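You operate a simulated robot arm through the tools that you are given. There is no shell and no other tool.

Carry out the task below with a simulated robot arm. There is one attempt and no reset: what you move stays moved.

TASK
Refill both empty cells of the white tray from the middle teal drawer.
Fine: one balloon a cell; shut the drawer again; leave the tape roll in it. Where these are worked on the way, their far stop is far enough and under half their travel is too little: middle teal drawer.

The check looks at the end state, three seconds after you hand in, the way a careful person would. Anything else that was tipped, shoved, dropped, spilled or broken makes it a failure.

THE ROBOT
A 6-joint arm with a fingered hand, fixed in place. Base frame: the origin is at the foot of the arm, x ahead of it, y to its left, z up. Units: cm, degrees, N and s.
It reaches about 134.6 cm from its shoulder. Its first joint turns from -149.0 to 149.0 degrees. Payload 3.5 kg.
The tool frame sits at the grasp point between the pads (the TCP): z along the fingers, y along the line on which they close. The tips reach 2.6 cm beyond it. The gripper opens to 13.2 cm. The gripper's body begins 7.3 cm behind the TCP. The gripper is a hand of 4 fingers: y runs from the thumb to the fingers, the wrist lies at [0, 0, -23.4] in the tool frame, and closing takes about 1.5 s.
Orientation is that of the tool frame in the base frame, as a unit quaternion [w, x, y, z]. With the fingers straight down and closing along the base's y, the tool's x points along the base's -x, its y along +y and its z along -z.

THE INTERFACE
- The arm moves only by the tool nudge_tool. Its argument "plan" is a list of rows, each an object of numbers (a shift or turn left out is 0, a gripper value left out holds the last): "tx", "ty", "tz": the shift along the tool's x, y, z in cm; "rx", "ry", "rz": the turn, a rotation vector about the tool's x, y, z in degrees. In form: [{"tx": .., "ty": .., "tz": .., "rx": .., "ry": .., "rz": ..}, ...]. A call has 1 to 20 rows; each row shifts and turns the commanded pose from where the row before left it, along the tool's axes as they then stand. "hand" is the gripper command, from -1 (shut) to 1 (fully open), values between in proportion, set as the call begins (left out, the last holds). Rows are played at 5 a second. More than 5 cm and 8.6 degrees between two rows, or a gripper value outside its range, and nothing of the call is played. A pose out of reach is approached as far as the arm can. The call stops where the force on the tool passes 50 N (or 10 N more than at its start, if that is more) or the arm is blocked; 0.2 s more then pass. The fingers move at their own pace (about 7.2 cm/s each) and stop on an object; they squeeze with about 23 N. The grip force told is the motor's: it shows also when the fingers shut on nothing. Time passes only in rows, and 0.2 s behind the last, so rows that do not move let the fingers close. The reply holds the time, the measured pose of the TCP, the force on the tool along the base axes, the opening and the grip force, in the units named above and with some noise, with the torque about the TCP (base axes, N m) and any sound that the robot's microphone picked up.
- Cameras (640 x 400 px; columns grow to the right, rows downward): "scene" is fixed at [40.02, 64.98, 127.93]; the picture's right is [-0.92, -0.39, 0.00], its down [-0.14, 0.33, -0.93] and it looks along [0.36, -0.86, -0.36] (base axes); focal length 350 px, centre (320, 200). "wrist" rides on the gripper at [6.8, 0.2, -9.7] in the tool frame; the picture's right is [-0.02, 1.00, 0.00], its down [-0.82, -0.02, -0.58] and it looks along [-0.58, -0.01, 0.82] (tool axes); focal length 270 px, centre (320, 200). There is no depth. A picture from a camera that has moved, and an enlarged one, comes with that camera's place and axes in the base frame and with its lens.
- get_image(camera): a new picture of that camera. The clock stands still meanwhile.
- raise_lower(by): slides the trunk up (or, below 0, down) by that many cm; the arm rides with it, the base frame stays. It gives what a move gives, with no picture.
- set_fingers(finger1, finger2, finger3, thumb_bend): sets how far each is bent, from 0 (flat) to 100 (curled in); at 30 the hand is open as for a grip, at 70 the pads meet at the TCP. One left out holds its place. A second passes; each finger stops where it meets its share of the squeeze, and holds until it gets a number again. A gripper value or a shape takes the hand back. It gives what a move gives, with no picture; readings hold the bend of each and the force on the fingers (four entries, about 0 where the hand has none), thumb and palm.
- grasp_type(shape): the hand has 4 fingers and takes this shape, open, in about a second: jaw (thumb against the fingers, like two jaws); tri (thumb and two fingers); tip (a fingertip pinch); poke (one finger out to press); point (the index stretched); flat (the hand flat); cup (the hand cupped); fist (a fist). The gripper value then closes the fingers along that shape, each until it touches; the sizes above hold for jaw. It gives what a move gives, with no picture.
- zoom(camera, box): a new picture of the part [left, top, right, bottom] of that camera's present view, enlarged. The clock stands still meanwhile.
- sign_off(): hands the job in; it is judged then, once.

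Places have to be worked out from the pictures, the camera data and where the tool is seen. Open the gripper and draw the arm clear of the work before you hand the job in, unless the task says otherwise.

The tools are called after ">>>" as name(argument=value, ...) on one line, values as JSON. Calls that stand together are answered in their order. nudge_tool: Moves the arm, as the interface text tells. Its arguments: {"type":"object","properties":{"plan":{"type":"array"},"hand":{"type":"number"}},"required":["plan"]} The other tools are called the same way: raise_lower (by) slides the trunk up or down; grasp_type (shape) gives the hand a shape; set_fingers (finger1, finger2, finger3, thumb_bend) moves the fingers one by one; get_image (camera) takes a picture; zoom (camera, box) takes an enlarged picture of a part of a camera's view; sign_off () hands the job in.

At the start:

```text
time_s: 0.0
tcp_pos: [47.76, -48.67, 104.1]
orientation: [0.0, 0.0, 1.0, -0.001]
contact_force: [0.9, -0.7, 0.4]
moment: [-0.03, 0.01, 0.0]
gripper_width: 13.18
finger_force: 0.2
shape: jaw
bend: [30.0, 30.0, 30.0, 30.0]
finger forces: [0.1, 0.1, 0.1, 0.1, 0.1, 0.1]
trunk travel left (down, up): [-94.0, 3.0]
```

scene: 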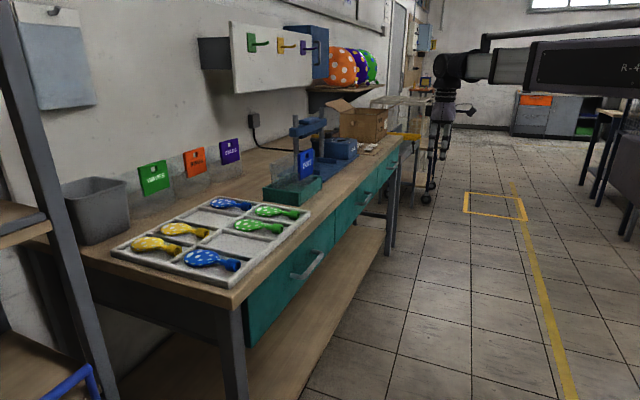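
wrist: 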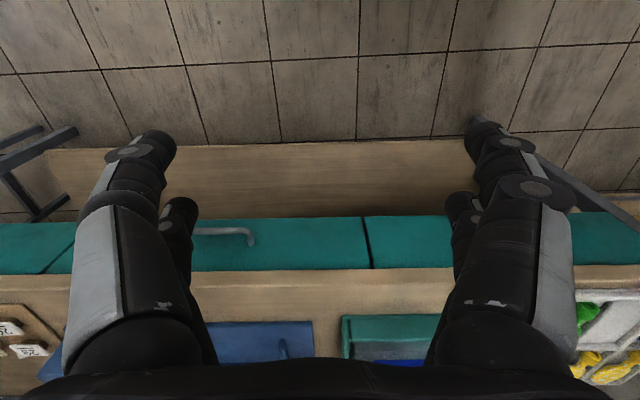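

I start by looking closer at the tray and the drawers from the scene camera.

>>> zoom(camera="scene", box=[100, 180, 340, 330])

>>> zoom(camera="scene", box=[240, 100, 440, 225])

>>> zoom(camera="scene", box=[100, 110, 260, 210])

```text
2.67 times, centred on (220, 255) of scene
camera zoom: at [40.02, 64.98, 127.93], right [-0.92, -0.39, 0.0], down [-0.14, 0.33, -0.93], along [0.36, -0.86, -0.36], focal length 932 px, centre (587, 53)
```

zoom: 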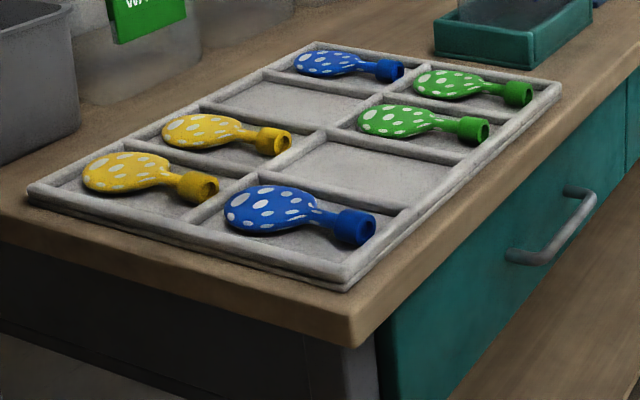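

```text
3.20 times, centred on (340, 162) of scene
camera zoom: at [40.02, 64.98, 127.93], right [-0.92, -0.39, 0.0], down [-0.14, 0.33, -0.93], along [0.36, -0.86, -0.36], focal length 1119 px, centre (256, 320)
```

zoom: 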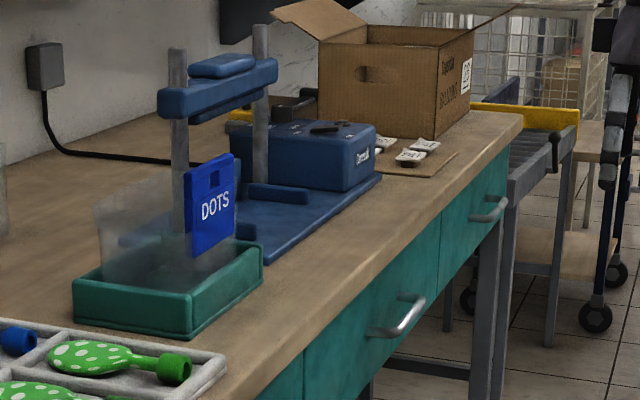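

```text
4.00 times, centred on (180, 160) of scene
camera zoom: at [40.02, 64.98, 127.93], right [-0.92, -0.39, 0.0], down [-0.14, 0.33, -0.93], along [0.36, -0.86, -0.36], focal length 1399 px, centre (880, 360)
```

zoom: 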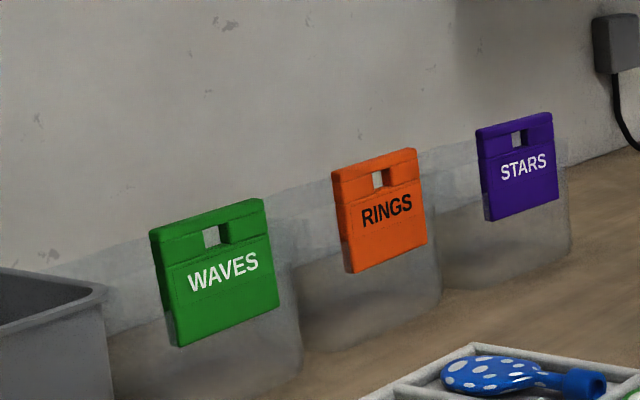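

The bench lies at larger x, with three teal drawers along y; the middle handle seems to be near (74, -63, 77). I look closer in the wrist view.

>>> zoom(camera="wrist", box=[0, 200, 320, 400])

>>> zoom(camera="wrist", box=[320, 200, 640, 400])

>>> zoom(camera="scene", box=[400, 20, 640, 170])

```text
2.00 times, centred on (160, 300) of wrist
camera zoom: at [41.03, -48.56, 113.8], right [0.02, 1.0, 0.0], down [0.82, -0.02, 0.58], along [0.58, -0.01, -0.82], focal length 541 px, centre (640, 0)
```

zoom: 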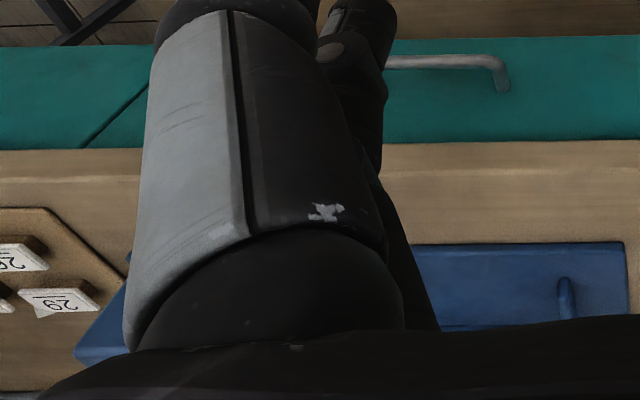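

```text
2.00 times, centred on (480, 300) of wrist
camera zoom: at [41.03, -48.56, 113.8], right [0.02, 1.0, 0.0], down [0.82, -0.02, 0.58], along [0.58, -0.01, -0.82], focal length 541 px, centre (0, 0)
```

zoom: 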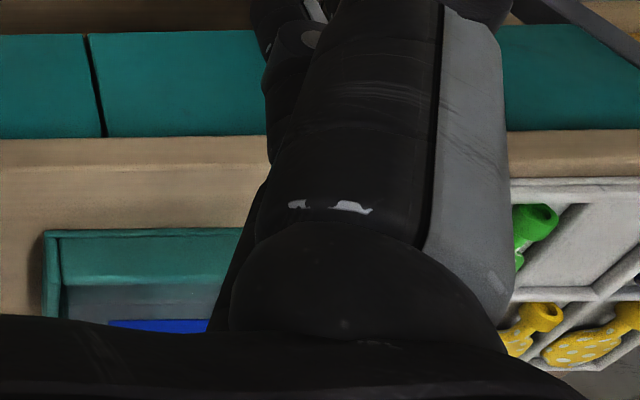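

```text
2.67 times, centred on (520, 95) of scene
camera zoom: at [40.02, 64.98, 127.93], right [-0.92, -0.39, 0.0], down [-0.14, 0.33, -0.93], along [0.36, -0.86, -0.36], focal length 932 px, centre (-213, 480)
```

zoom: 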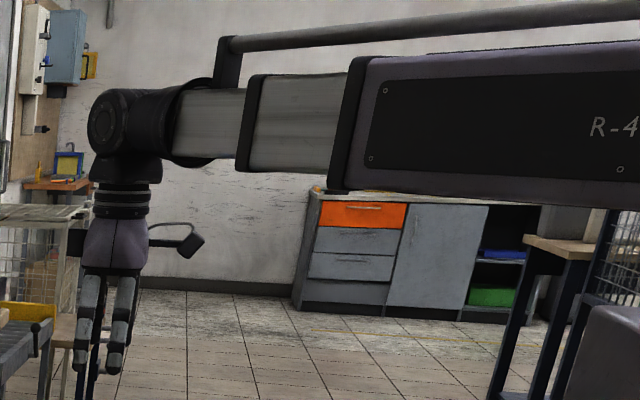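

I rotate the hand 90° about its axis so it closes along base x and the camera looks along -y, to view the drawer front and handle.

>>> nudge_tool(plan=[{"rz": 8.2}, {"rz": 8.2}, {"rz": 8.2}, {"rz": 8.2}, {"rz": 8.2}, {"rz": 8.2}, {"rz": 8.2}, {"rz": 8.2}, {"rz": 8.2}, {"rz": 8.2}, {"rz": 8.0}, {"rz": 0}])

>>> get_image(camera="wrist")

>>> get_image(camera="scene")

```text
time_s: 2.6
tcp_pos: [47.76, -48.59, 104.09]
orientation: [0.0, 0.708, 0.706, 0.0]
contact_force: [0.2, 0.2, 1.5]
moment: [0.0, -0.01, -0.02]
gripper_width: 13.17
finger_force: 0.1
shape: jaw
bend: [30.0, 30.0, 30.0, 30.0]
finger forces: [0.0, 0.0, 0.0, 0.1, 0.1, 0.0]
trunk travel left (down, up): [-94.0, 3.0]
```

```text
taken
camera wrist: at [48.04, -41.89, 113.8], right [1.0, -0.03, 0.0], down [-0.02, -0.82, 0.58], along [-0.02, -0.58, -0.82], focal length 270 px, centre (320, 200)
```

wrist: 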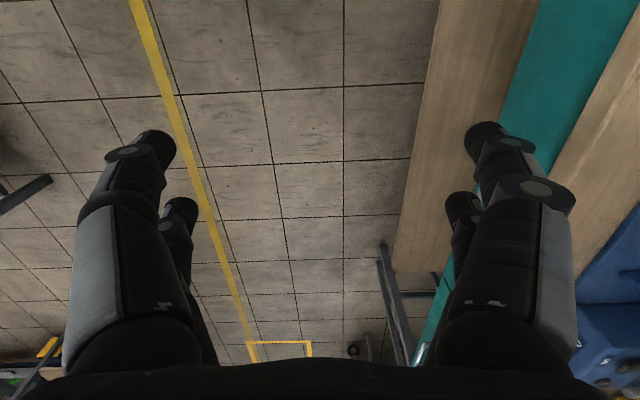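

```text
taken
```

scene: 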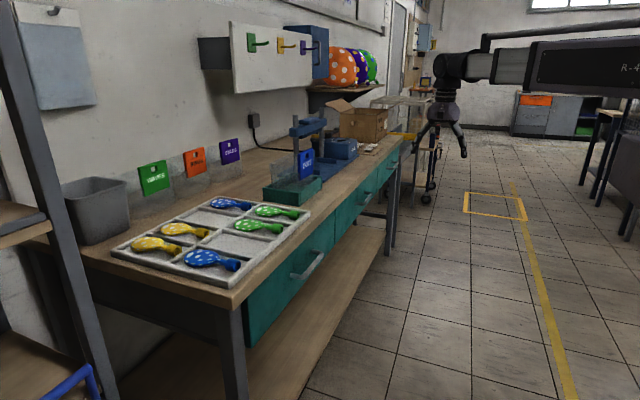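

The handle is hidden by a finger; I shift the hand to +y and +x (staying high above the bench) for a clear view.

>>> nudge_tool(plan=[{"tx": 5}, {"tx": 5}, {"tx": 5}, {"ty": 4}, {"ty": 4}, {"ty": 2}, {}])

>>> get_image(camera="wrist")

```text
time_s: 4.2
tcp_pos: [57.8, -33.63, 104.19]
orientation: [0.0, 0.707, 0.707, 0.0]
contact_force: [0.6, 0.4, 0.7]
moment: [-0.01, 0.01, 0.01]
gripper_width: 13.21
finger_force: 0.1
shape: jaw
bend: [30.0, 30.0, 30.0, 30.0]
finger forces: [0.0, 0.0, 0.0, 0.1, 0.0, 0.0]
trunk travel left (down, up): [-94.0, 3.0]
```

```text
taken
camera wrist: at [58.13, -26.94, 113.8], right [1.0, -0.02, 0.0], down [-0.02, -0.82, 0.58], along [-0.01, -0.58, -0.82], focal length 270 px, centre (320, 200)
```

wrist: 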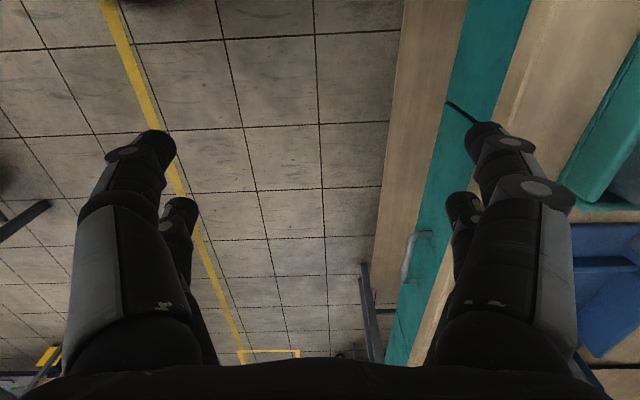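

>>> zoom(camera="wrist", box=[370, 80, 530, 180])

>>> zoom(camera="wrist", box=[340, 200, 500, 300])

```text
4.00 times, centred on (450, 130) of wrist
camera zoom: at [58.13, -26.94, 113.8], right [1.0, -0.02, 0.0], down [-0.02, -0.82, 0.58], along [-0.01, -0.58, -0.82], focal length 1081 px, centre (-200, 480)
```

zoom: 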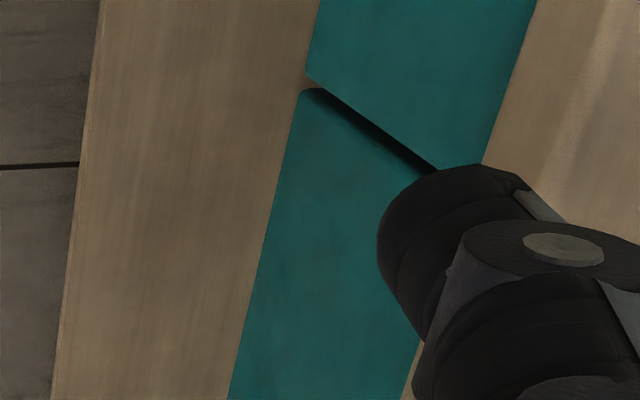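

```text
4.00 times, centred on (420, 250) of wrist
camera zoom: at [58.13, -26.94, 113.8], right [1.0, -0.02, 0.0], down [-0.02, -0.82, 0.58], along [-0.01, -0.58, -0.82], focal length 1081 px, centre (-80, 0)
```

zoom: 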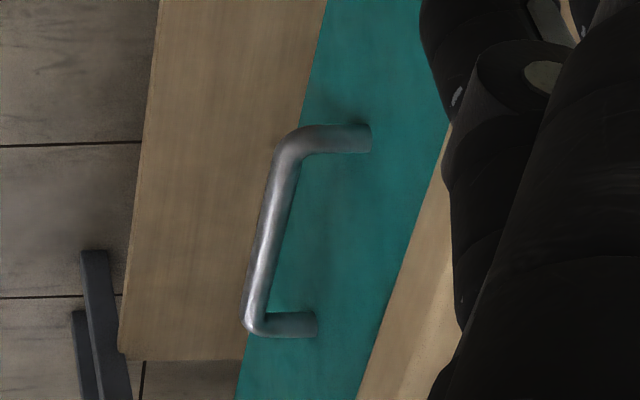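

The bar sits at about x 74.5, y -61.5…-75, z 77, with the drawer front about 3.8 cm behind. I move out in front of it (x≈46, y≈-68) and tilt the hand to point horizontally at +x, fingers on top, thumb below.

>>> nudge_tool(plan=[{"ty": -4}, {"ty": -4}, {"ty": -4}, {"tx": -5}, {"tx": -5}, {"tx": -5}, {"tx": -5}, {"tx": -5}, {"tx": -5}, {"tx": -4.4}, {}])

>>> nudge_tool(plan=[{"rx": -8.2}, {"rx": -8.2}, {"rx": -8.2}, {"rx": -8.2}, {"rx": -8.2}, {"rx": -8.2}, {"rx": -8.2}, {"rx": -8.2}, {"rx": -8.2}, {"rx": -8.2}, {"rx": -8.0}, {}, {}])

>>> get_image(camera="wrist")

```text
time_s: 6.6
tcp_pos: [45.69, -68.32, 104.05]
orientation: [0.0, 0.707, 0.707, 0.0]
contact_force: [0.6, 0.0, 0.1]
moment: [-0.02, 0.0, 0.01]
gripper_width: 13.19
finger_force: 0.0
shape: jaw
bend: [30.0, 30.0, 30.0, 30.0]
finger forces: [0.1, 0.1, 0.1, 0.0, 0.0, 0.1]
trunk travel left (down, up): [-94.0, 3.0]
```

```text
time_s: 9.4
tcp_pos: [45.78, -68.13, 127.3]
orientation: [0.499, 0.501, 0.501, 0.499]
contact_force: [-0.7, -0.2, -0.3]
moment: [0.02, -0.01, 0.01]
gripper_width: 13.17
finger_force: 0.0
shape: jaw
bend: [30.0, 30.0, 30.0, 30.0]
finger forces: [0.0, 0.0, 0.0, 0.1, 0.1, 0.0]
out of reach, approached as far as the arm can: row 2, 3, 4, 5, 6, 7, 8, 9, 10, 11
trunk travel left (down, up): [-94.0, 3.0]
```

```text
taken
camera wrist: at [36.17, -61.31, 127.63], right [0.0, -0.03, 1.0], down [-0.58, -0.82, -0.02], along [0.82, -0.58, -0.02], focal length 270 px, centre (320, 200)
```

wrist: 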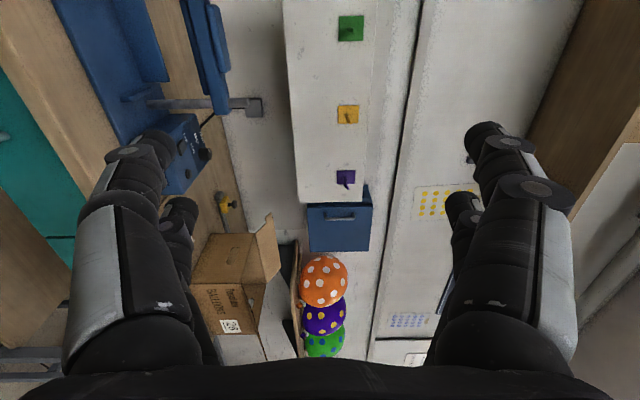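

The arm works in a plane at a fixed wrist height (≈127), so height comes from the trunk. I lower the trunk 42 cm, the space below being open, and look again.

>>> raise_lower(by=-42)

>>> get_image(camera="wrist")

>>> get_image(camera="scene")

```text
refused: -42 is not a number from -40 to 40
```

```text
taken
camera wrist: at [36.17, -61.31, 127.63], right [0.0, -0.03, 1.0], down [-0.58, -0.82, -0.02], along [0.82, -0.58, -0.02], focal length 270 px, centre (320, 200)
```

wrist: 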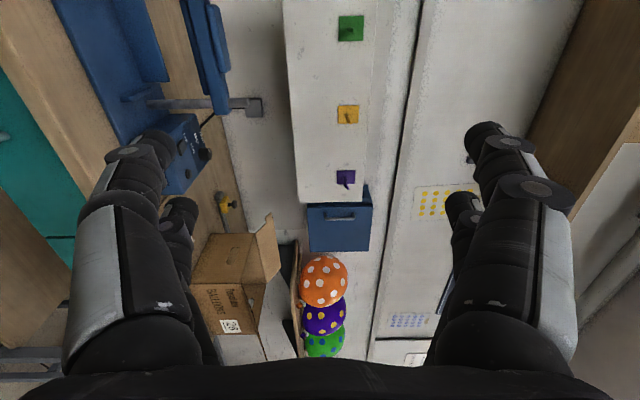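

```text
taken
```

scene: 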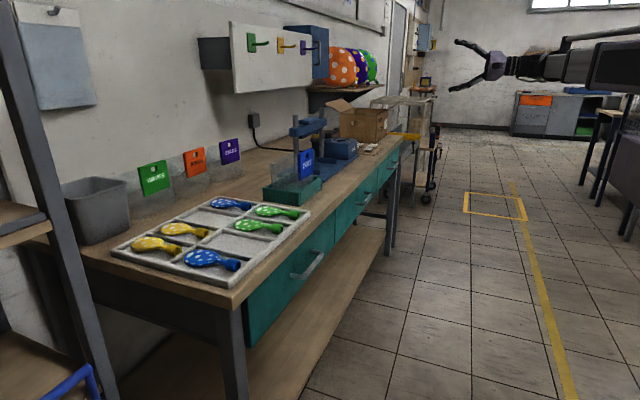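

The limit is 40 cm per call, so I lower 40 and then check.

>>> raise_lower(by=-40)

>>> get_image(camera="wrist")

>>> get_image(camera="scene")

```text
time_s: 13.2
tcp_pos: [45.74, -68.13, 87.37]
orientation: [0.499, 0.501, 0.501, 0.499]
contact_force: [0.1, -0.6, -0.2]
moment: [0.0, -0.02, 0.01]
gripper_width: 13.2
finger_force: 0.0
shape: jaw
bend: [30.0, 30.0, 30.0, 30.0]
finger forces: [0.0, 0.0, 0.0, 0.1, 0.0, 0.0]
trunk travel left (down, up): [-54.0, 43.0]
```

```text
taken
camera wrist: at [36.17, -61.31, 87.63], right [0.0, -0.03, 1.0], down [-0.58, -0.82, -0.02], along [0.82, -0.58, -0.02], focal length 270 px, centre (320, 200)
```

wrist: 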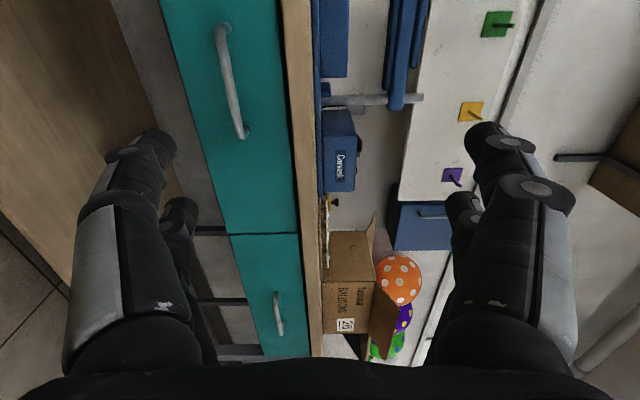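

```text
taken
```

scene: 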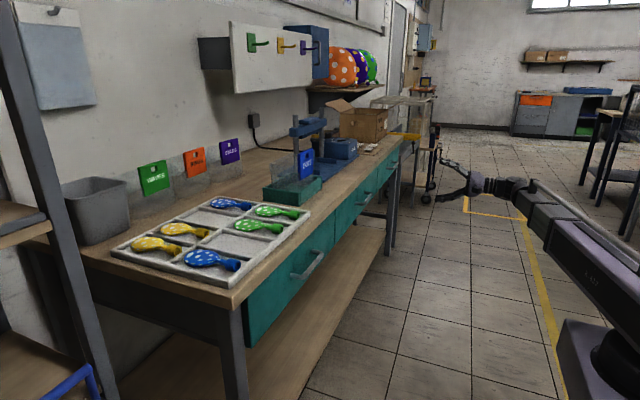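

Triangulating: bar at x≈75, y -62.7…-76.7, z≈75.2; the bench top is at z≈85.6. I lower the trunk 12 cm to align and shift y by -1.5.

>>> raise_lower(by=-12.1)

>>> nudge_tool(plan=[{"tx": -1.5}, {"tz": 4}, {"tz": 4}, {"tz": 4}, {}])

>>> get_image(camera="wrist")

```text
time_s: 14.7
tcp_pos: [45.67, -68.08, 75.31]
orientation: [0.499, 0.501, 0.501, 0.499]
contact_force: [0.4, 0.2, 0.2]
moment: [0.01, 0.01, 0.0]
gripper_width: 13.17
finger_force: 0.0
shape: jaw
bend: [30.0, 30.0, 30.0, 30.0]
finger forces: [0.0, 0.0, 0.1, 0.1, 0.0, 0.1]
trunk travel left (down, up): [-41.9, 55.1]
```

```text
time_s: 15.9
tcp_pos: [57.8, -69.6, 75.33]
orientation: [0.499, 0.5, 0.501, 0.5]
contact_force: [0.3, -0.1, -0.5]
moment: [0.02, 0.0, 0.01]
gripper_width: 13.18
finger_force: 0.0
shape: jaw
bend: [30.0, 30.0, 30.0, 30.0]
finger forces: [0.0, 0.0, 0.1, 0.0, 0.1, 0.0]
trunk travel left (down, up): [-41.9, 55.1]
```

```text
taken
camera wrist: at [48.16, -62.8, 75.52], right [0.0, -0.03, 1.0], down [-0.58, -0.82, -0.02], along [0.82, -0.58, -0.02], focal length 270 px, centre (320, 200)
```

wrist: 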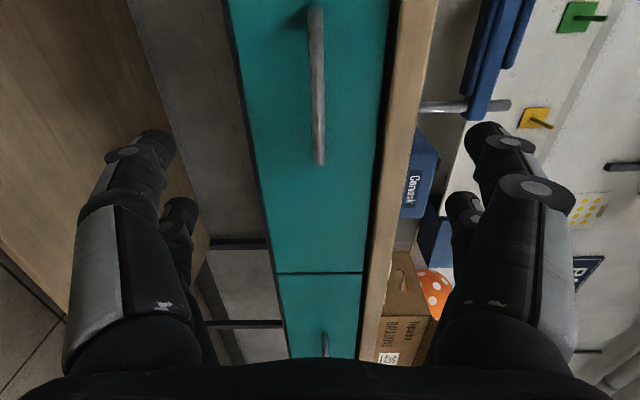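

Aligned at z≈75, y -69.6. I narrow the opening to about 7 cm so the upper fingers clear the bench edge, then advance to the bar.

>>> nudge_tool(plan=[{}, {}, {}, {"tz": 4}, {"tz": 4}, {"tz": 4}, {"tz": 2}, {}], hand=0.05)

>>> get_image(camera="wrist")

```text
time_s: 17.7
tcp_pos: [71.84, -69.54, 75.2]
orientation: [0.499, 0.5, 0.502, 0.499]
contact_force: [-1.0, -0.3, 0.4]
moment: [-0.03, -0.01, -0.02]
gripper_width: 7.0
finger_force: 0.2
shape: jaw
bend: [72.0, 72.0, 72.0, 70.0]
finger forces: [0.0, 0.0, 0.0, 0.1, 0.0, 0.0]
trunk travel left (down, up): [-41.9, 55.1]
```

```text
taken
camera wrist: at [62.3, -62.77, 75.52], right [0.0, -0.03, 1.0], down [-0.58, -0.82, -0.02], along [0.82, -0.58, -0.02], focal length 270 px, centre (320, 200)
```

wrist: 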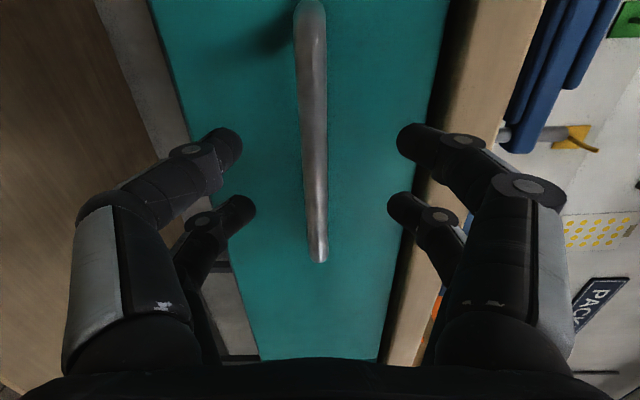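

The bar is centred between the fingers. Advance 3 cm more and close on it.

>>> nudge_tool(plan=[{"tz": 1.5}, {"tz": 1.5}, {}])

>>> nudge_tool(plan=[{}, {}, {}, {}, {}, {}, {}, {}], hand=-1)

>>> get_image(camera="wrist")

```text
time_s: 18.5
tcp_pos: [74.86, -69.45, 75.2]
orientation: [0.499, 0.501, 0.501, 0.499]
contact_force: [0.7, 1.0, -0.3]
moment: [-0.02, 0.03, 0.01]
gripper_width: 6.99
finger_force: 0.0
shape: jaw
bend: [72.0, 72.0, 72.0, 70.0]
finger forces: [0.0, 0.0, 0.0, 0.1, 0.0, 0.0]
trunk travel left (down, up): [-41.9, 55.1]
```

```text
time_s: 20.3
tcp_pos: [74.92, -69.43, 75.26]
orientation: [0.499, 0.501, 0.501, 0.499]
contact_force: [0.8, 0.0, -1.6]
moment: [0.02, 0.0, -0.01]
gripper_width: 0.01
finger_force: 22.9
shape: jaw
bend: [64.0, 62.0, 62.0, 71.0]
finger forces: [0.0, 0.0, 0.0, 0.1, 0.1, 0.0]
trunk travel left (down, up): [-41.9, 55.1]
```

```text
taken
camera wrist: at [65.29, -62.75, 75.5], right [0.0, -0.03, 1.0], down [-0.58, -0.82, -0.02], along [0.82, -0.58, -0.02], focal length 270 px, centre (320, 200)
```

wrist: 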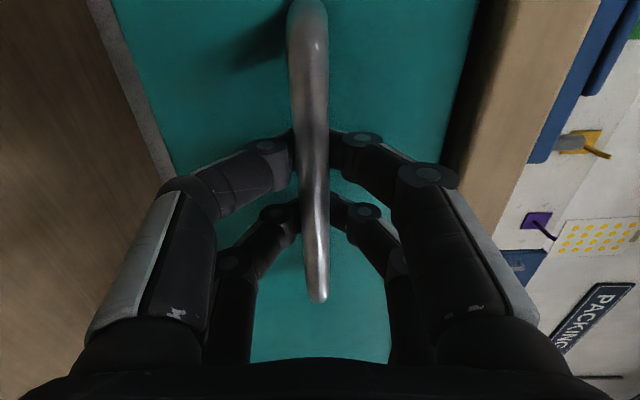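

The fingers have met behind the bar, hooking it. I pull back gently a few centimetres and check.

>>> nudge_tool(plan=[{"tz": -1.5}, {"tz": -1.5}, {"tz": -1.5}, {"tz": -1.5}, {}])

>>> get_image(camera="wrist")

>>> get_image(camera="scene")

```text
time_s: 21.5
tcp_pos: [68.87, -69.46, 75.23]
orientation: [0.499, 0.501, 0.501, 0.499]
contact_force: [1.7, -0.1, -0.2]
moment: [-0.02, 0.01, 0.01]
gripper_width: 0.0
finger_force: 23.0
shape: jaw
bend: [64.0, 62.0, 62.0, 71.0]
finger forces: [0.0, 0.0, 0.0, 0.0, 0.0, 0.1]
trunk travel left (down, up): [-41.9, 55.1]
```

```text
taken
camera wrist: at [59.29, -62.79, 75.51], right [0.0, -0.03, 1.0], down [-0.58, -0.82, -0.02], along [0.82, -0.58, -0.02], focal length 270 px, centre (320, 200)
```

wrist: 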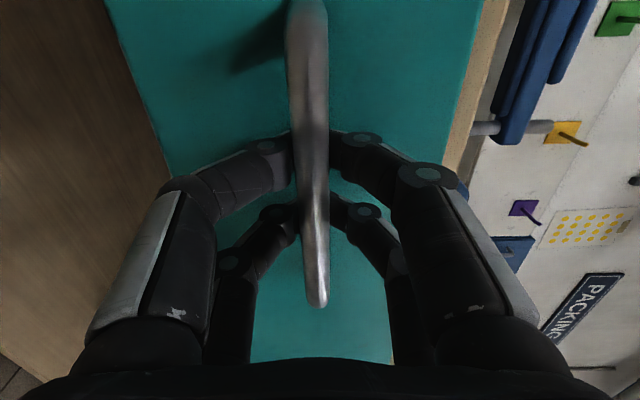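

```text
taken
```

scene: 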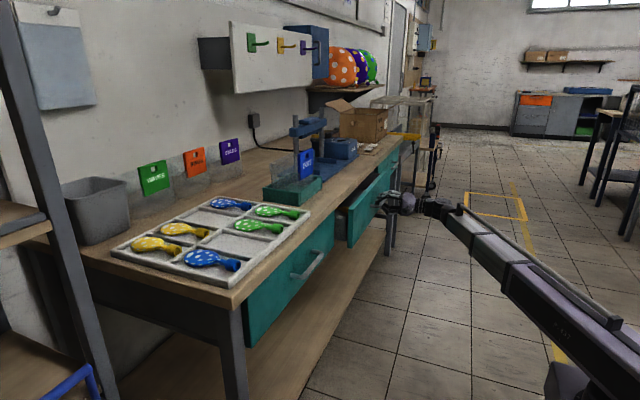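

The drawer follows with little force. I keep pulling.

>>> nudge_tool(plan=[{"tz": -2}, {"tz": -2}, {"tz": -2}, {"tz": -2}, {"tz": -2}, {"tz": -2}, {"tz": -2}, {"tz": -2}, {}])

>>> get_image(camera="scene")

>>> get_image(camera="wrist")

```text
time_s: 23.5
tcp_pos: [52.56, -69.62, 75.38]
orientation: [0.499, 0.501, 0.501, 0.5]
contact_force: [-1.2, -0.2, -0.9]
moment: [0.0, 0.02, -0.04]
gripper_width: 0.0
finger_force: 23.0
shape: jaw
bend: [65.0, 62.0, 62.0, 71.0]
finger forces: [0.0, 0.1, 0.0, 0.1, 0.0, 0.0]
trunk travel left (down, up): [-41.9, 55.1]
```

```text
taken
```

scene: 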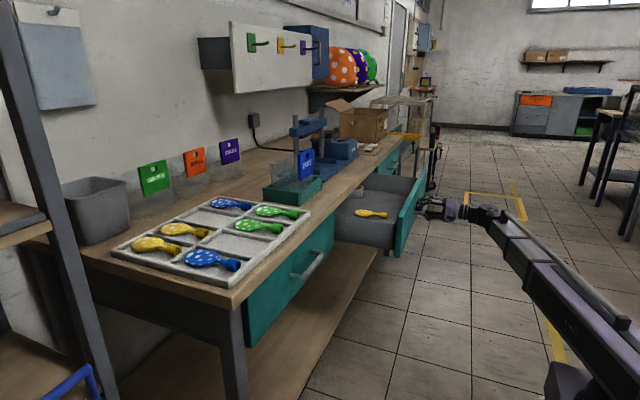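

```text
taken
camera wrist: at [43.02, -62.9, 75.53], right [0.0, -0.03, 1.0], down [-0.58, -0.82, -0.02], along [0.82, -0.58, -0.02], focal length 270 px, centre (320, 200)
```

wrist: 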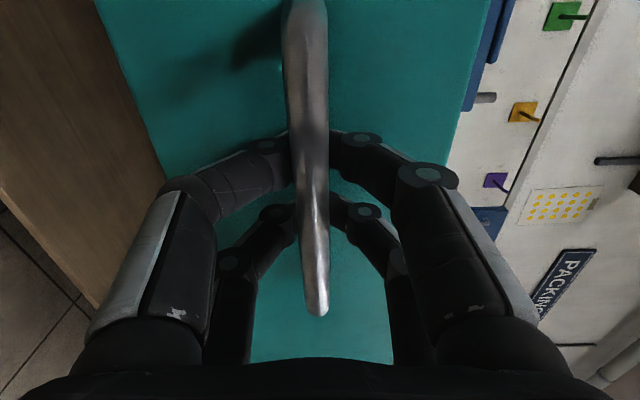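

Open about 22 cm; a yellow balloon is visible inside. I continue toward the stop in smaller steps.

>>> nudge_tool(plan=[{"tz": -1.5}, {"tz": -1.5}, {"tz": -1.5}, {"tz": -1.5}, {"tz": -1.5}, {"tz": -1.5}, {"tz": -1.5}, {"tz": -1.5}, {}])

>>> get_image(camera="wrist")

>>> get_image(camera="scene")

```text
time_s: 25.5
tcp_pos: [40.62, -69.36, 75.37]
orientation: [0.498, 0.5, 0.502, 0.5]
contact_force: [-0.2, 0.3, -1.0]
moment: [0.05, -0.02, 0.01]
gripper_width: 0.0
finger_force: 23.6
shape: jaw
bend: [65.0, 62.0, 62.0, 71.0]
finger forces: [0.1, 0.1, 0.0, 0.0, 0.1, 0.0]
trunk travel left (down, up): [-41.9, 55.1]
```

```text
taken
camera wrist: at [31.13, -62.74, 75.53], right [0.0, -0.03, 1.0], down [-0.58, -0.82, -0.02], along [0.82, -0.58, -0.02], focal length 270 px, centre (320, 200)
```

wrist: 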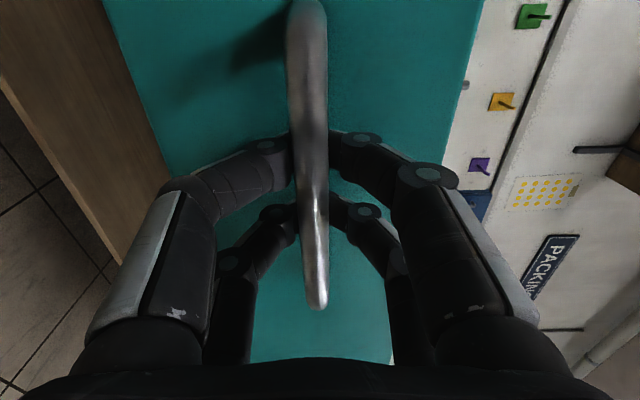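

```text
taken
```

scene: 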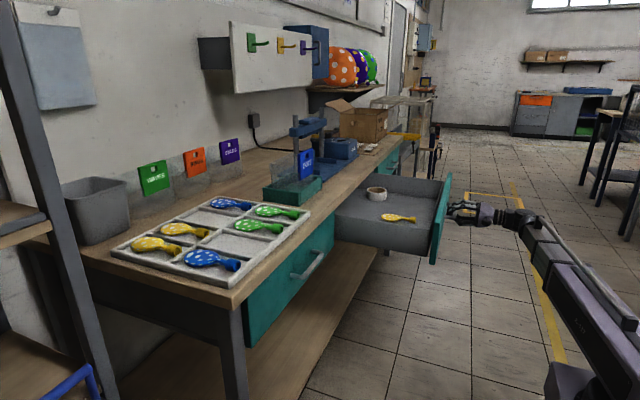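

Tape roll and one balloon visible; still no stop met. I pull on in small steps.

>>> nudge_tool(plan=[{"tz": -1}, {"tz": -1}, {"tz": -1}, {"tz": -1}, {"tz": -1}, {"tz": -1}, {"tz": -1}, {"tz": -1}, {}])

>>> get_image(camera="wrist")

>>> get_image(camera="scene")

```text
time_s: 26.4
tcp_pos: [38.73, -69.57, 75.24]
orientation: [0.497, 0.5, 0.502, 0.5]
contact_force: [29.6, -3.1, -1.2]
moment: [-0.04, -0.08, -0.39]
gripper_width: 0.0
finger_force: 23.4
shape: jaw
bend: [62.0, 64.0, 62.0, 70.0]
finger forces: [24.2, 0.1, 0.0, 0.1, 23.2, 0.1]
trunk travel left (down, up): [-41.9, 55.1]
stopped in row 4: the force on the tool passed its limit at 59 N (the readings are from after the stop); the commanded pose is now the measured one
```

```text
taken
camera wrist: at [29.11, -62.79, 75.46], right [0.0, -0.03, 1.0], down [-0.57, -0.82, -0.02], along [0.82, -0.57, -0.02], focal length 270 px, centre (320, 200)
```

wrist: 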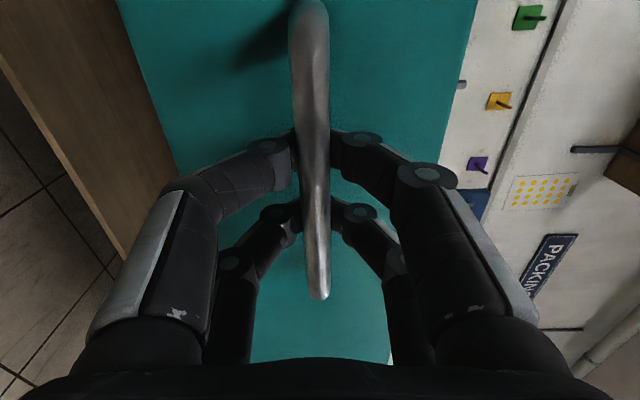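

```text
taken
```

scene: 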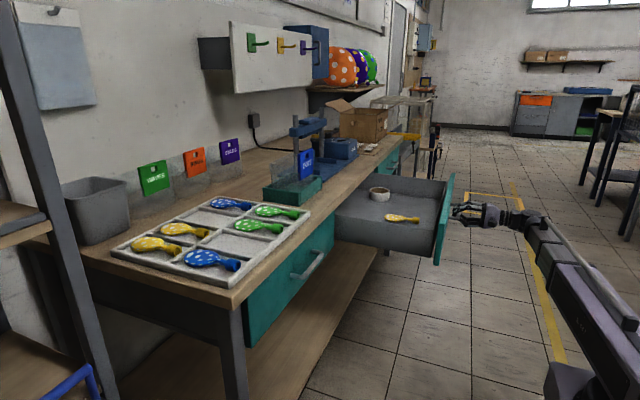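

That is the far stop (36 cm). I ease off, open the fingers, and back away from the bar.

>>> nudge_tool(plan=[{"tz": 0.7}, {}, {}, {}, {}, {}], hand=0.05)

>>> nudge_tool(plan=[{"tz": -1}, {"tz": -1}, {"tz": -1}, {"tz": -1}, {"tz": -1}, {"tz": -1}, {}])

>>> get_image(camera="wrist")

>>> zoom(camera="scene", box=[320, 150, 480, 280])

```text
time_s: 27.8
tcp_pos: [39.1, -69.43, 75.26]
orientation: [0.499, 0.499, 0.502, 0.5]
contact_force: [0.1, 0.0, 0.0]
moment: [-0.02, 0.01, 0.03]
gripper_width: 6.85
finger_force: 0.0
shape: jaw
bend: [72.0, 72.0, 72.0, 70.0]
finger forces: [0.0, 0.0, 0.0, 0.1, 0.0, 0.0]
trunk travel left (down, up): [-41.9, 55.1]
```

```text
time_s: 29.4
tcp_pos: [32.94, -69.47, 75.35]
orientation: [0.498, 0.499, 0.502, 0.501]
contact_force: [-0.3, -0.1, -0.1]
moment: [-0.02, 0.01, 0.0]
gripper_width: 6.87
finger_force: 0.0
shape: jaw
bend: [72.0, 72.0, 72.0, 70.0]
finger forces: [0.1, 0.0, 0.0, 0.0, 0.0, 0.1]
trunk travel left (down, up): [-41.9, 55.1]
```

```text
taken
camera wrist: at [23.36, -62.78, 75.53], right [0.0, -0.03, 1.0], down [-0.57, -0.82, -0.02], along [0.82, -0.57, -0.02], focal length 270 px, centre (320, 200)
```

wrist: 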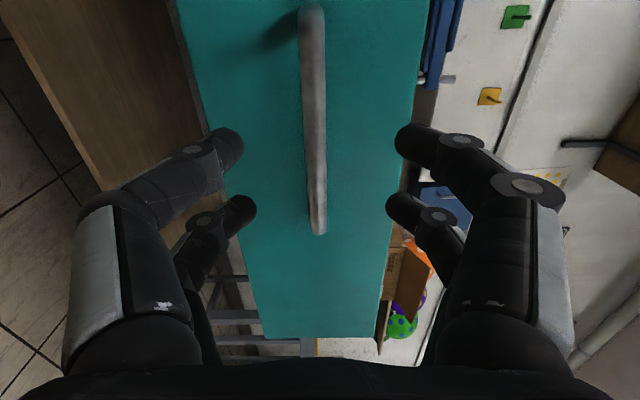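

```text
3.08 times, centred on (400, 215) of scene
camera zoom: at [40.02, 64.98, 127.93], right [-0.92, -0.39, 0.0], down [-0.14, 0.33, -0.93], along [0.36, -0.86, -0.36], focal length 1076 px, centre (74, 154)
```

zoom: 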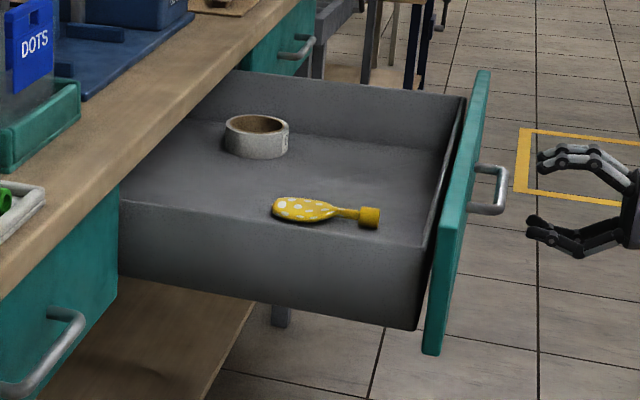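

Only one balloon is visible past the near wall. I raise the trunk and tilt the hand back down to look in from above.

>>> raise_lower(by=40)

>>> nudge_tool(plan=[{"rx": 8.2}, {"rx": 8.2}, {"rx": 8.2}, {"rx": 8.2}, {"rx": 8.2}, {"rx": 8.2}, {"rx": 8.2}, {"rx": 8.2}, {"rx": 8.2}, {"rx": 8.2}, {"rx": 8.0}, {}, {}], hand=1)

```text
time_s: 33.2
tcp_pos: [32.86, -69.48, 115.28]
orientation: [0.499, 0.499, 0.501, 0.501]
contact_force: [0.1, 0.0, -0.3]
moment: [0.0, 0.02, 0.0]
gripper_width: 6.86
finger_force: 0.0
shape: jaw
bend: [72.0, 72.0, 72.0, 70.0]
finger forces: [0.1, 0.1, 0.1, 0.1, 0.1, 0.0]
trunk travel left (down, up): [-81.9, 15.1]
```

```text
time_s: 36.0
tcp_pos: [32.93, -69.53, 92.05]
orientation: [-0.001, 0.706, 0.708, -0.001]
contact_force: [0.5, 0.3, 0.0]
moment: [0.02, -0.03, 0.02]
gripper_width: 13.21
finger_force: 0.1
shape: jaw
bend: [30.0, 30.0, 30.0, 30.0]
finger forces: [0.0, 0.0, 0.0, 0.2, 0.0, 0.0]
out of reach, approached as far as the arm can: row 1, 2, 3, 4, 5, 6, 7, 8, 9, 10
trunk travel left (down, up): [-81.9, 15.1]
```

Raise further and move over the drawer for an overview.

>>> raise_lower(by=14)

>>> nudge_tool(plan=[{"tx": 5}, {"tx": 5}, {"tx": 5}, {"tx": 5}, {"ty": 5}, {"ty": 5}, {"ty": 5}, {"ty": 5}, {}])

>>> get_image(camera="wrist")

```text
time_s: 37.6
tcp_pos: [33.08, -69.45, 106.05]
orientation: [-0.001, 0.706, 0.708, -0.001]
contact_force: [0.6, -0.1, -0.5]
moment: [-0.02, 0.0, 0.01]
gripper_width: 13.21
finger_force: 0.1
shape: jaw
bend: [30.0, 30.0, 30.0, 30.0]
finger forces: [0.0, 0.1, 0.0, 0.0, 0.0, 0.1]
trunk travel left (down, up): [-95.9, 1.1]
```

```text
time_s: 39.6
tcp_pos: [52.85, -49.32, 106.0]
orientation: [-0.001, 0.706, 0.709, 0.0]
contact_force: [0.0, 0.9, 0.0]
moment: [0.01, 0.0, 0.01]
gripper_width: 13.22
finger_force: 0.0
shape: jaw
bend: [30.0, 30.0, 30.0, 30.0]
finger forces: [0.0, 0.1, 0.0, 0.0, 0.1, 0.0]
trunk travel left (down, up): [-95.9, 1.1]
```

```text
taken
camera wrist: at [53.12, -42.47, 115.72], right [1.0, -0.02, 0.0], down [-0.02, -0.82, 0.58], along [-0.01, -0.58, -0.82], focal length 270 px, centre (320, 200)
```

wrist: 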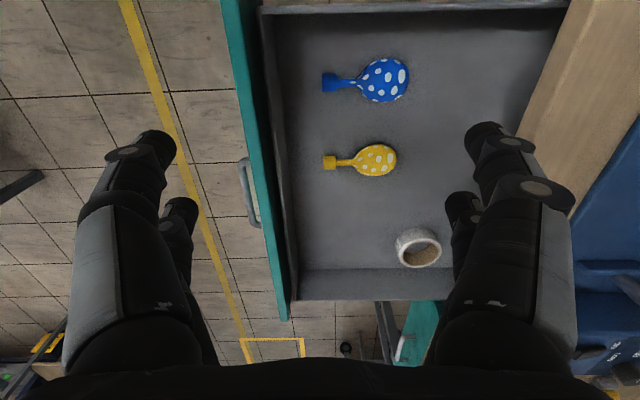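

Two dotted balloons (blue near y≈-51.5, yellow near y≈-65) and the tape roll (y≈-87) are in the drawer. I zoom to get their geometry.

>>> zoom(camera="wrist", box=[290, 30, 450, 130])

>>> zoom(camera="wrist", box=[290, 110, 450, 210])

```text
4.00 times, centred on (370, 80) of wrist
camera zoom: at [53.12, -42.47, 115.72], right [1.0, -0.02, 0.0], down [-0.02, -0.82, 0.58], along [-0.01, -0.58, -0.82], focal length 1081 px, centre (120, 680)
```

zoom: 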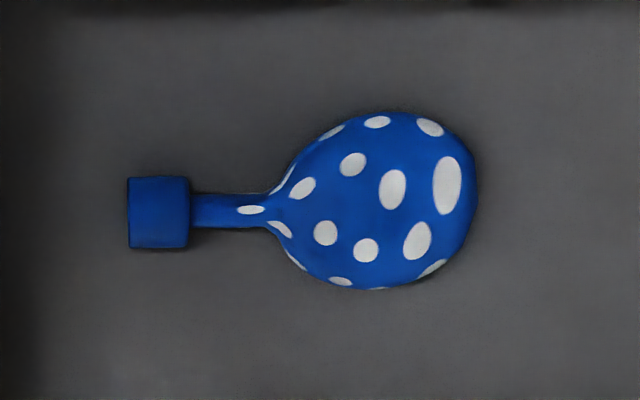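

```text
4.00 times, centred on (370, 160) of wrist
camera zoom: at [53.12, -42.47, 115.72], right [1.0, -0.02, 0.0], down [-0.02, -0.82, 0.58], along [-0.01, -0.58, -0.82], focal length 1081 px, centre (120, 360)
```

zoom: 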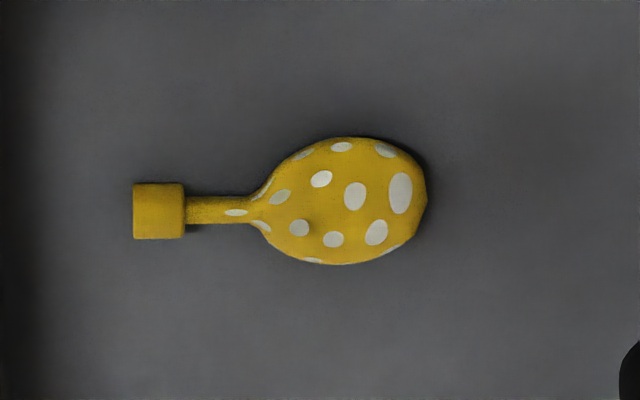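

The neck of each balloon (≈1.3 cm thick, 3 cm long, at x≈57.3) is a secure place to pinch. I try the fingertip-pinch shape and look at where the fingers come.

>>> grasp_type(shape="tip")

>>> get_image(camera="wrist")

>>> nudge_tool(plan=[{}, {}, {}, {}, {}, {}, {}, {}], hand=-1)

>>> get_image(camera="wrist")

```text
time_s: 40.5
tcp_pos: [52.86, -49.31, 106.07]
orientation: [-0.002, 0.706, 0.708, 0.0]
contact_force: [-0.4, 0.3, -0.9]
moment: [-0.02, 0.02, -0.02]
gripper_width: 13.17
finger_force: 0.0
shape: tip
bend: [30.0, 30.0, 30.0, 30.0]
finger forces: [0.0, 0.1, 0.1, 0.0, 0.0, 0.0]
trunk travel left (down, up): [-95.9, 1.1]
```

```text
taken
camera wrist: at [53.1, -42.51, 115.7], right [1.0, -0.02, 0.0], down [-0.02, -0.82, 0.58], along [-0.01, -0.58, -0.82], focal length 270 px, centre (320, 200)
```

wrist: 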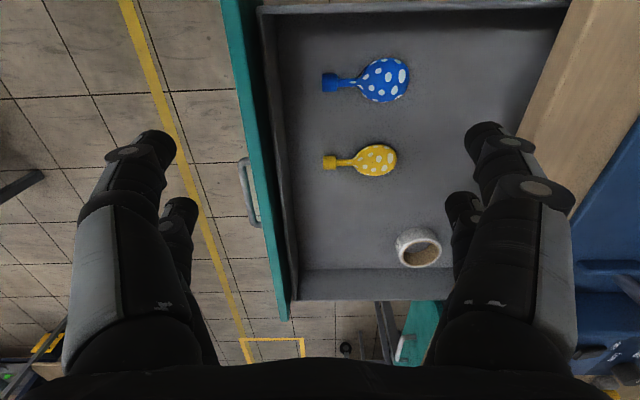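

```text
time_s: 42.4
tcp_pos: [52.91, -49.2, 105.91]
orientation: [0.0, 0.706, 0.708, -0.001]
contact_force: [-0.2, -1.6, 0.7]
moment: [-0.03, 0.03, -0.01]
gripper_width: 0.01
finger_force: 22.9
shape: tip
bend: [62.0, 63.0, 63.0, 70.0]
finger forces: [0.1, 0.0, 0.1, 0.0, 0.1, 0.0]
trunk travel left (down, up): [-95.9, 1.1]
```

```text
taken
camera wrist: at [53.1, -42.5, 115.7], right [1.0, -0.02, 0.0], down [-0.02, -0.82, 0.58], along [-0.01, -0.58, -0.82], focal length 270 px, centre (320, 200)
```

wrist: 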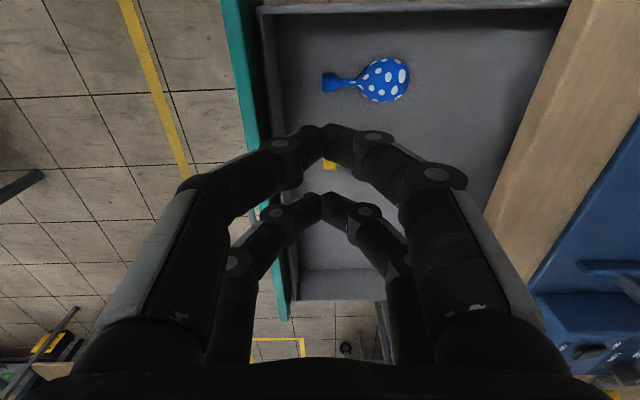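

Both shapes put two opposed pairs about 4 cm apart along the tool x, so centring on the neck catches cuff and body shoulder evenly. I return to jaw, rotate so it closes along y, and move above the blue balloon's neck.

>>> grasp_type(shape="jaw")

>>> nudge_tool(plan=[{"rz": -8.2}, {"rz": -8.2}, {"rz": -8.2}, {"rz": -8.2}, {"rz": -8.2}, {"rz": -8.2}, {"rz": -8.2}, {"rz": -8.2}, {"rz": -8.2}, {"rz": -8.2}, {"rz": -8.0}, {"tx": -4.4, "ty": -2.6}, {}], hand=0)

>>> get_image(camera="wrist")

```text
time_s: 43.2
tcp_pos: [52.73, -49.28, 106.01]
orientation: [-0.001, 0.706, 0.708, -0.001]
contact_force: [-0.3, 0.5, -0.3]
moment: [-0.01, -0.02, -0.01]
gripper_width: 13.17
finger_force: 0.0
shape: jaw
bend: [30.0, 30.0, 30.0, 30.0]
finger forces: [0.0, 0.1, 0.0, 0.1, 0.0, 0.1]
trunk travel left (down, up): [-95.9, 1.1]
```

```text
refused: row 12 steps farther than a row can; nothing moved
```

```text
taken
camera wrist: at [53.1, -42.5, 115.7], right [1.0, -0.02, 0.0], down [-0.02, -0.82, 0.58], along [-0.01, -0.58, -0.82], focal length 270 px, centre (320, 200)
```

wrist: 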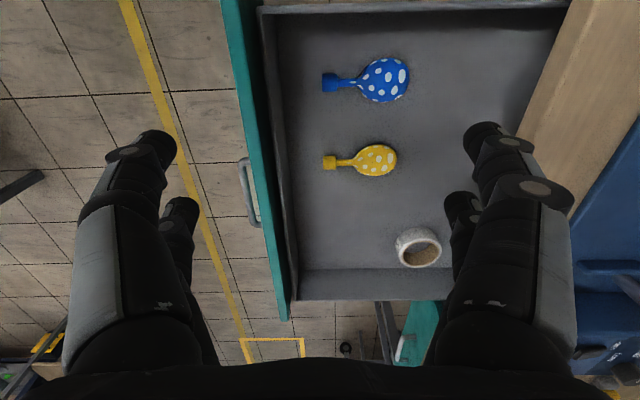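

One step was marginally too long; I split it.

>>> nudge_tool(plan=[{"rz": -8.2}, {"rz": -8.2}, {"rz": -8.2}, {"rz": -8.2}, {"rz": -8.2}, {"rz": -8.2}, {"rz": -8.2}, {"rz": -8.2}, {"rz": -8.2}, {"rz": -8.2}, {"rz": -8.0}, {"tx": -4.4}, {"ty": -2.6}, {}], hand=0)

>>> get_image(camera="wrist")

```text
time_s: 46.2
tcp_pos: [57.29, -51.85, 105.96]
orientation: [-0.001, -0.003, 1.0, 0.0]
contact_force: [0.6, -0.7, 0.2]
moment: [0.01, -0.02, 0.01]
gripper_width: 6.63
finger_force: 0.1
shape: jaw
bend: [73.0, 73.0, 73.0, 70.0]
finger forces: [0.0, 0.0, 0.0, 0.1, 0.0, 0.0]
trunk travel left (down, up): [-95.9, 1.1]
```

```text
taken
camera wrist: at [50.59, -51.79, 115.72], right [0.02, 1.0, 0.0], down [0.82, -0.02, 0.58], along [0.58, -0.01, -0.82], focal length 270 px, centre (320, 200)
```

wrist: 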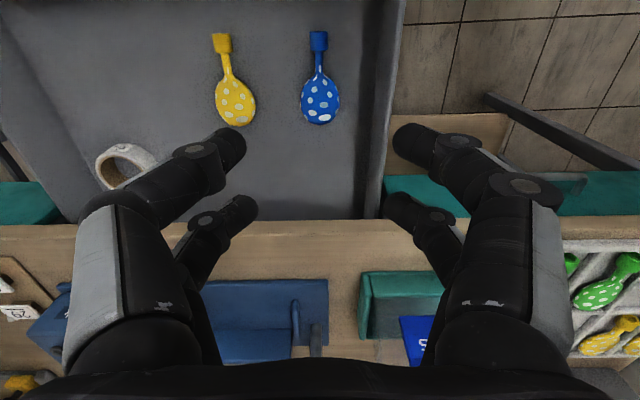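

Blue neck is at about (57, -52). The near wall is close, so I narrow the opening to ~4 cm and lower to z≈80 to check.

>>> nudge_tool(plan=[{}, {}, {}, {}], hand=-0.36)

>>> raise_lower(by=-25)

>>> get_image(camera="wrist")

>>> zoom(camera="scene", box=[320, 130, 480, 260])

```text
time_s: 47.2
tcp_pos: [57.27, -51.91, 106.07]
orientation: [-0.001, -0.001, 1.0, 0.0]
contact_force: [0.5, -0.4, -0.2]
moment: [-0.02, -0.01, -0.02]
gripper_width: 4.27
finger_force: 0.1
shape: jaw
bend: [73.0, 73.0, 73.0, 70.0]
finger forces: [0.0, 0.1, 0.0, 0.1, 0.0, 0.0]
trunk travel left (down, up): [-95.9, 1.1]
```

```text
time_s: 49.8
tcp_pos: [57.28, -51.85, 81.11]
orientation: [0.0, -0.002, 1.0, -0.001]
contact_force: [-1.0, -0.2, -0.2]
moment: [-0.01, 0.02, 0.0]
gripper_width: 4.26
finger_force: 0.2
shape: jaw
bend: [73.0, 73.0, 73.0, 70.0]
finger forces: [0.0, 0.1, 0.0, 0.0, 0.0, 0.0]
trunk travel left (down, up): [-70.9, 26.1]
```

```text
taken
camera wrist: at [50.59, -51.78, 90.72], right [0.02, 1.0, 0.0], down [0.82, -0.02, 0.58], along [0.58, -0.01, -0.82], focal length 270 px, centre (320, 200)
```

wrist: 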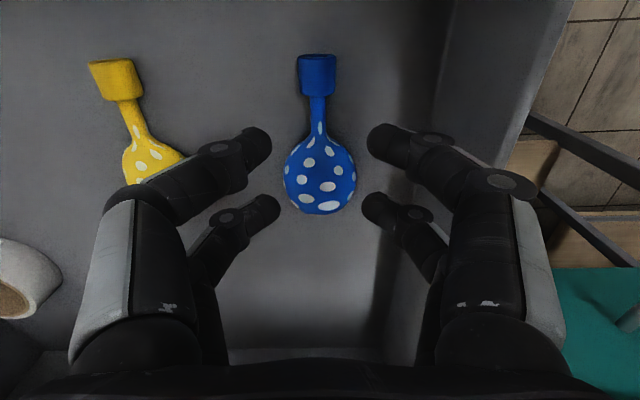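

```text
3.08 times, centred on (400, 195) of scene
camera zoom: at [40.02, 64.98, 127.93], right [-0.92, -0.39, 0.0], down [-0.14, 0.33, -0.93], along [0.36, -0.86, -0.36], focal length 1076 px, centre (74, 215)
```

zoom: 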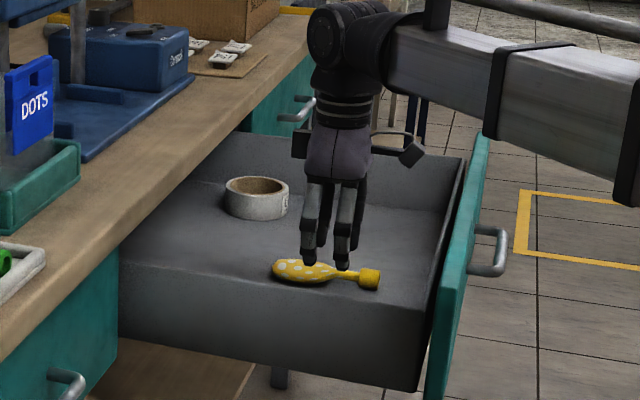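

Aligned in y; balloon lies on a floor at z≈69. I lower to TCP≈74 and check.

>>> raise_lower(by=-7)

>>> get_image(camera="wrist")

>>> zoom(camera="scene", box=[340, 140, 480, 240])

```text
time_s: 50.9
tcp_pos: [57.32, -51.83, 74.08]
orientation: [-0.001, -0.002, 1.0, 0.0]
contact_force: [-0.4, -0.8, -0.5]
moment: [0.02, 0.01, -0.01]
gripper_width: 4.25
finger_force: 0.0
shape: jaw
bend: [73.0, 73.0, 73.0, 70.0]
finger forces: [0.0, 0.0, 0.0, 0.0, 0.1, 0.0]
trunk travel left (down, up): [-63.9, 33.1]
```

```text
taken
camera wrist: at [50.59, -51.78, 83.72], right [0.02, 1.0, 0.0], down [0.82, -0.02, 0.58], along [0.58, -0.01, -0.82], focal length 270 px, centre (320, 200)
```

wrist: 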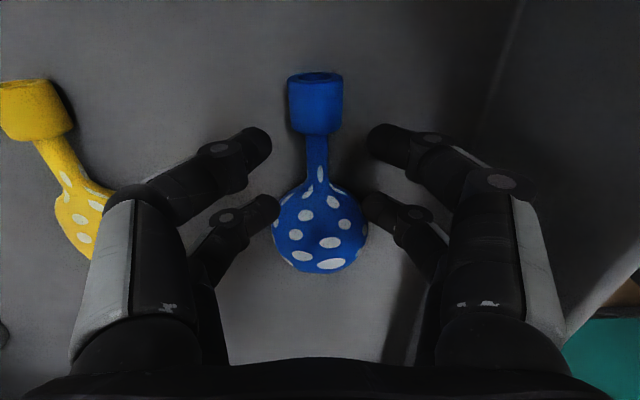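

```text
4.00 times, centred on (410, 190) of scene
camera zoom: at [40.02, 64.98, 127.93], right [-0.92, -0.39, 0.0], down [-0.14, 0.33, -0.93], along [0.36, -0.86, -0.36], focal length 1399 px, centre (-40, 240)
```

zoom: 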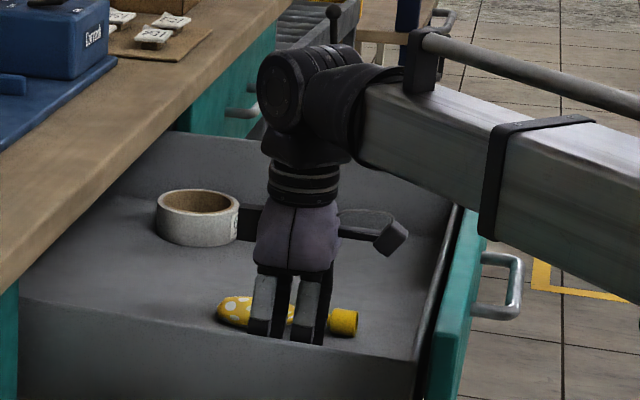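

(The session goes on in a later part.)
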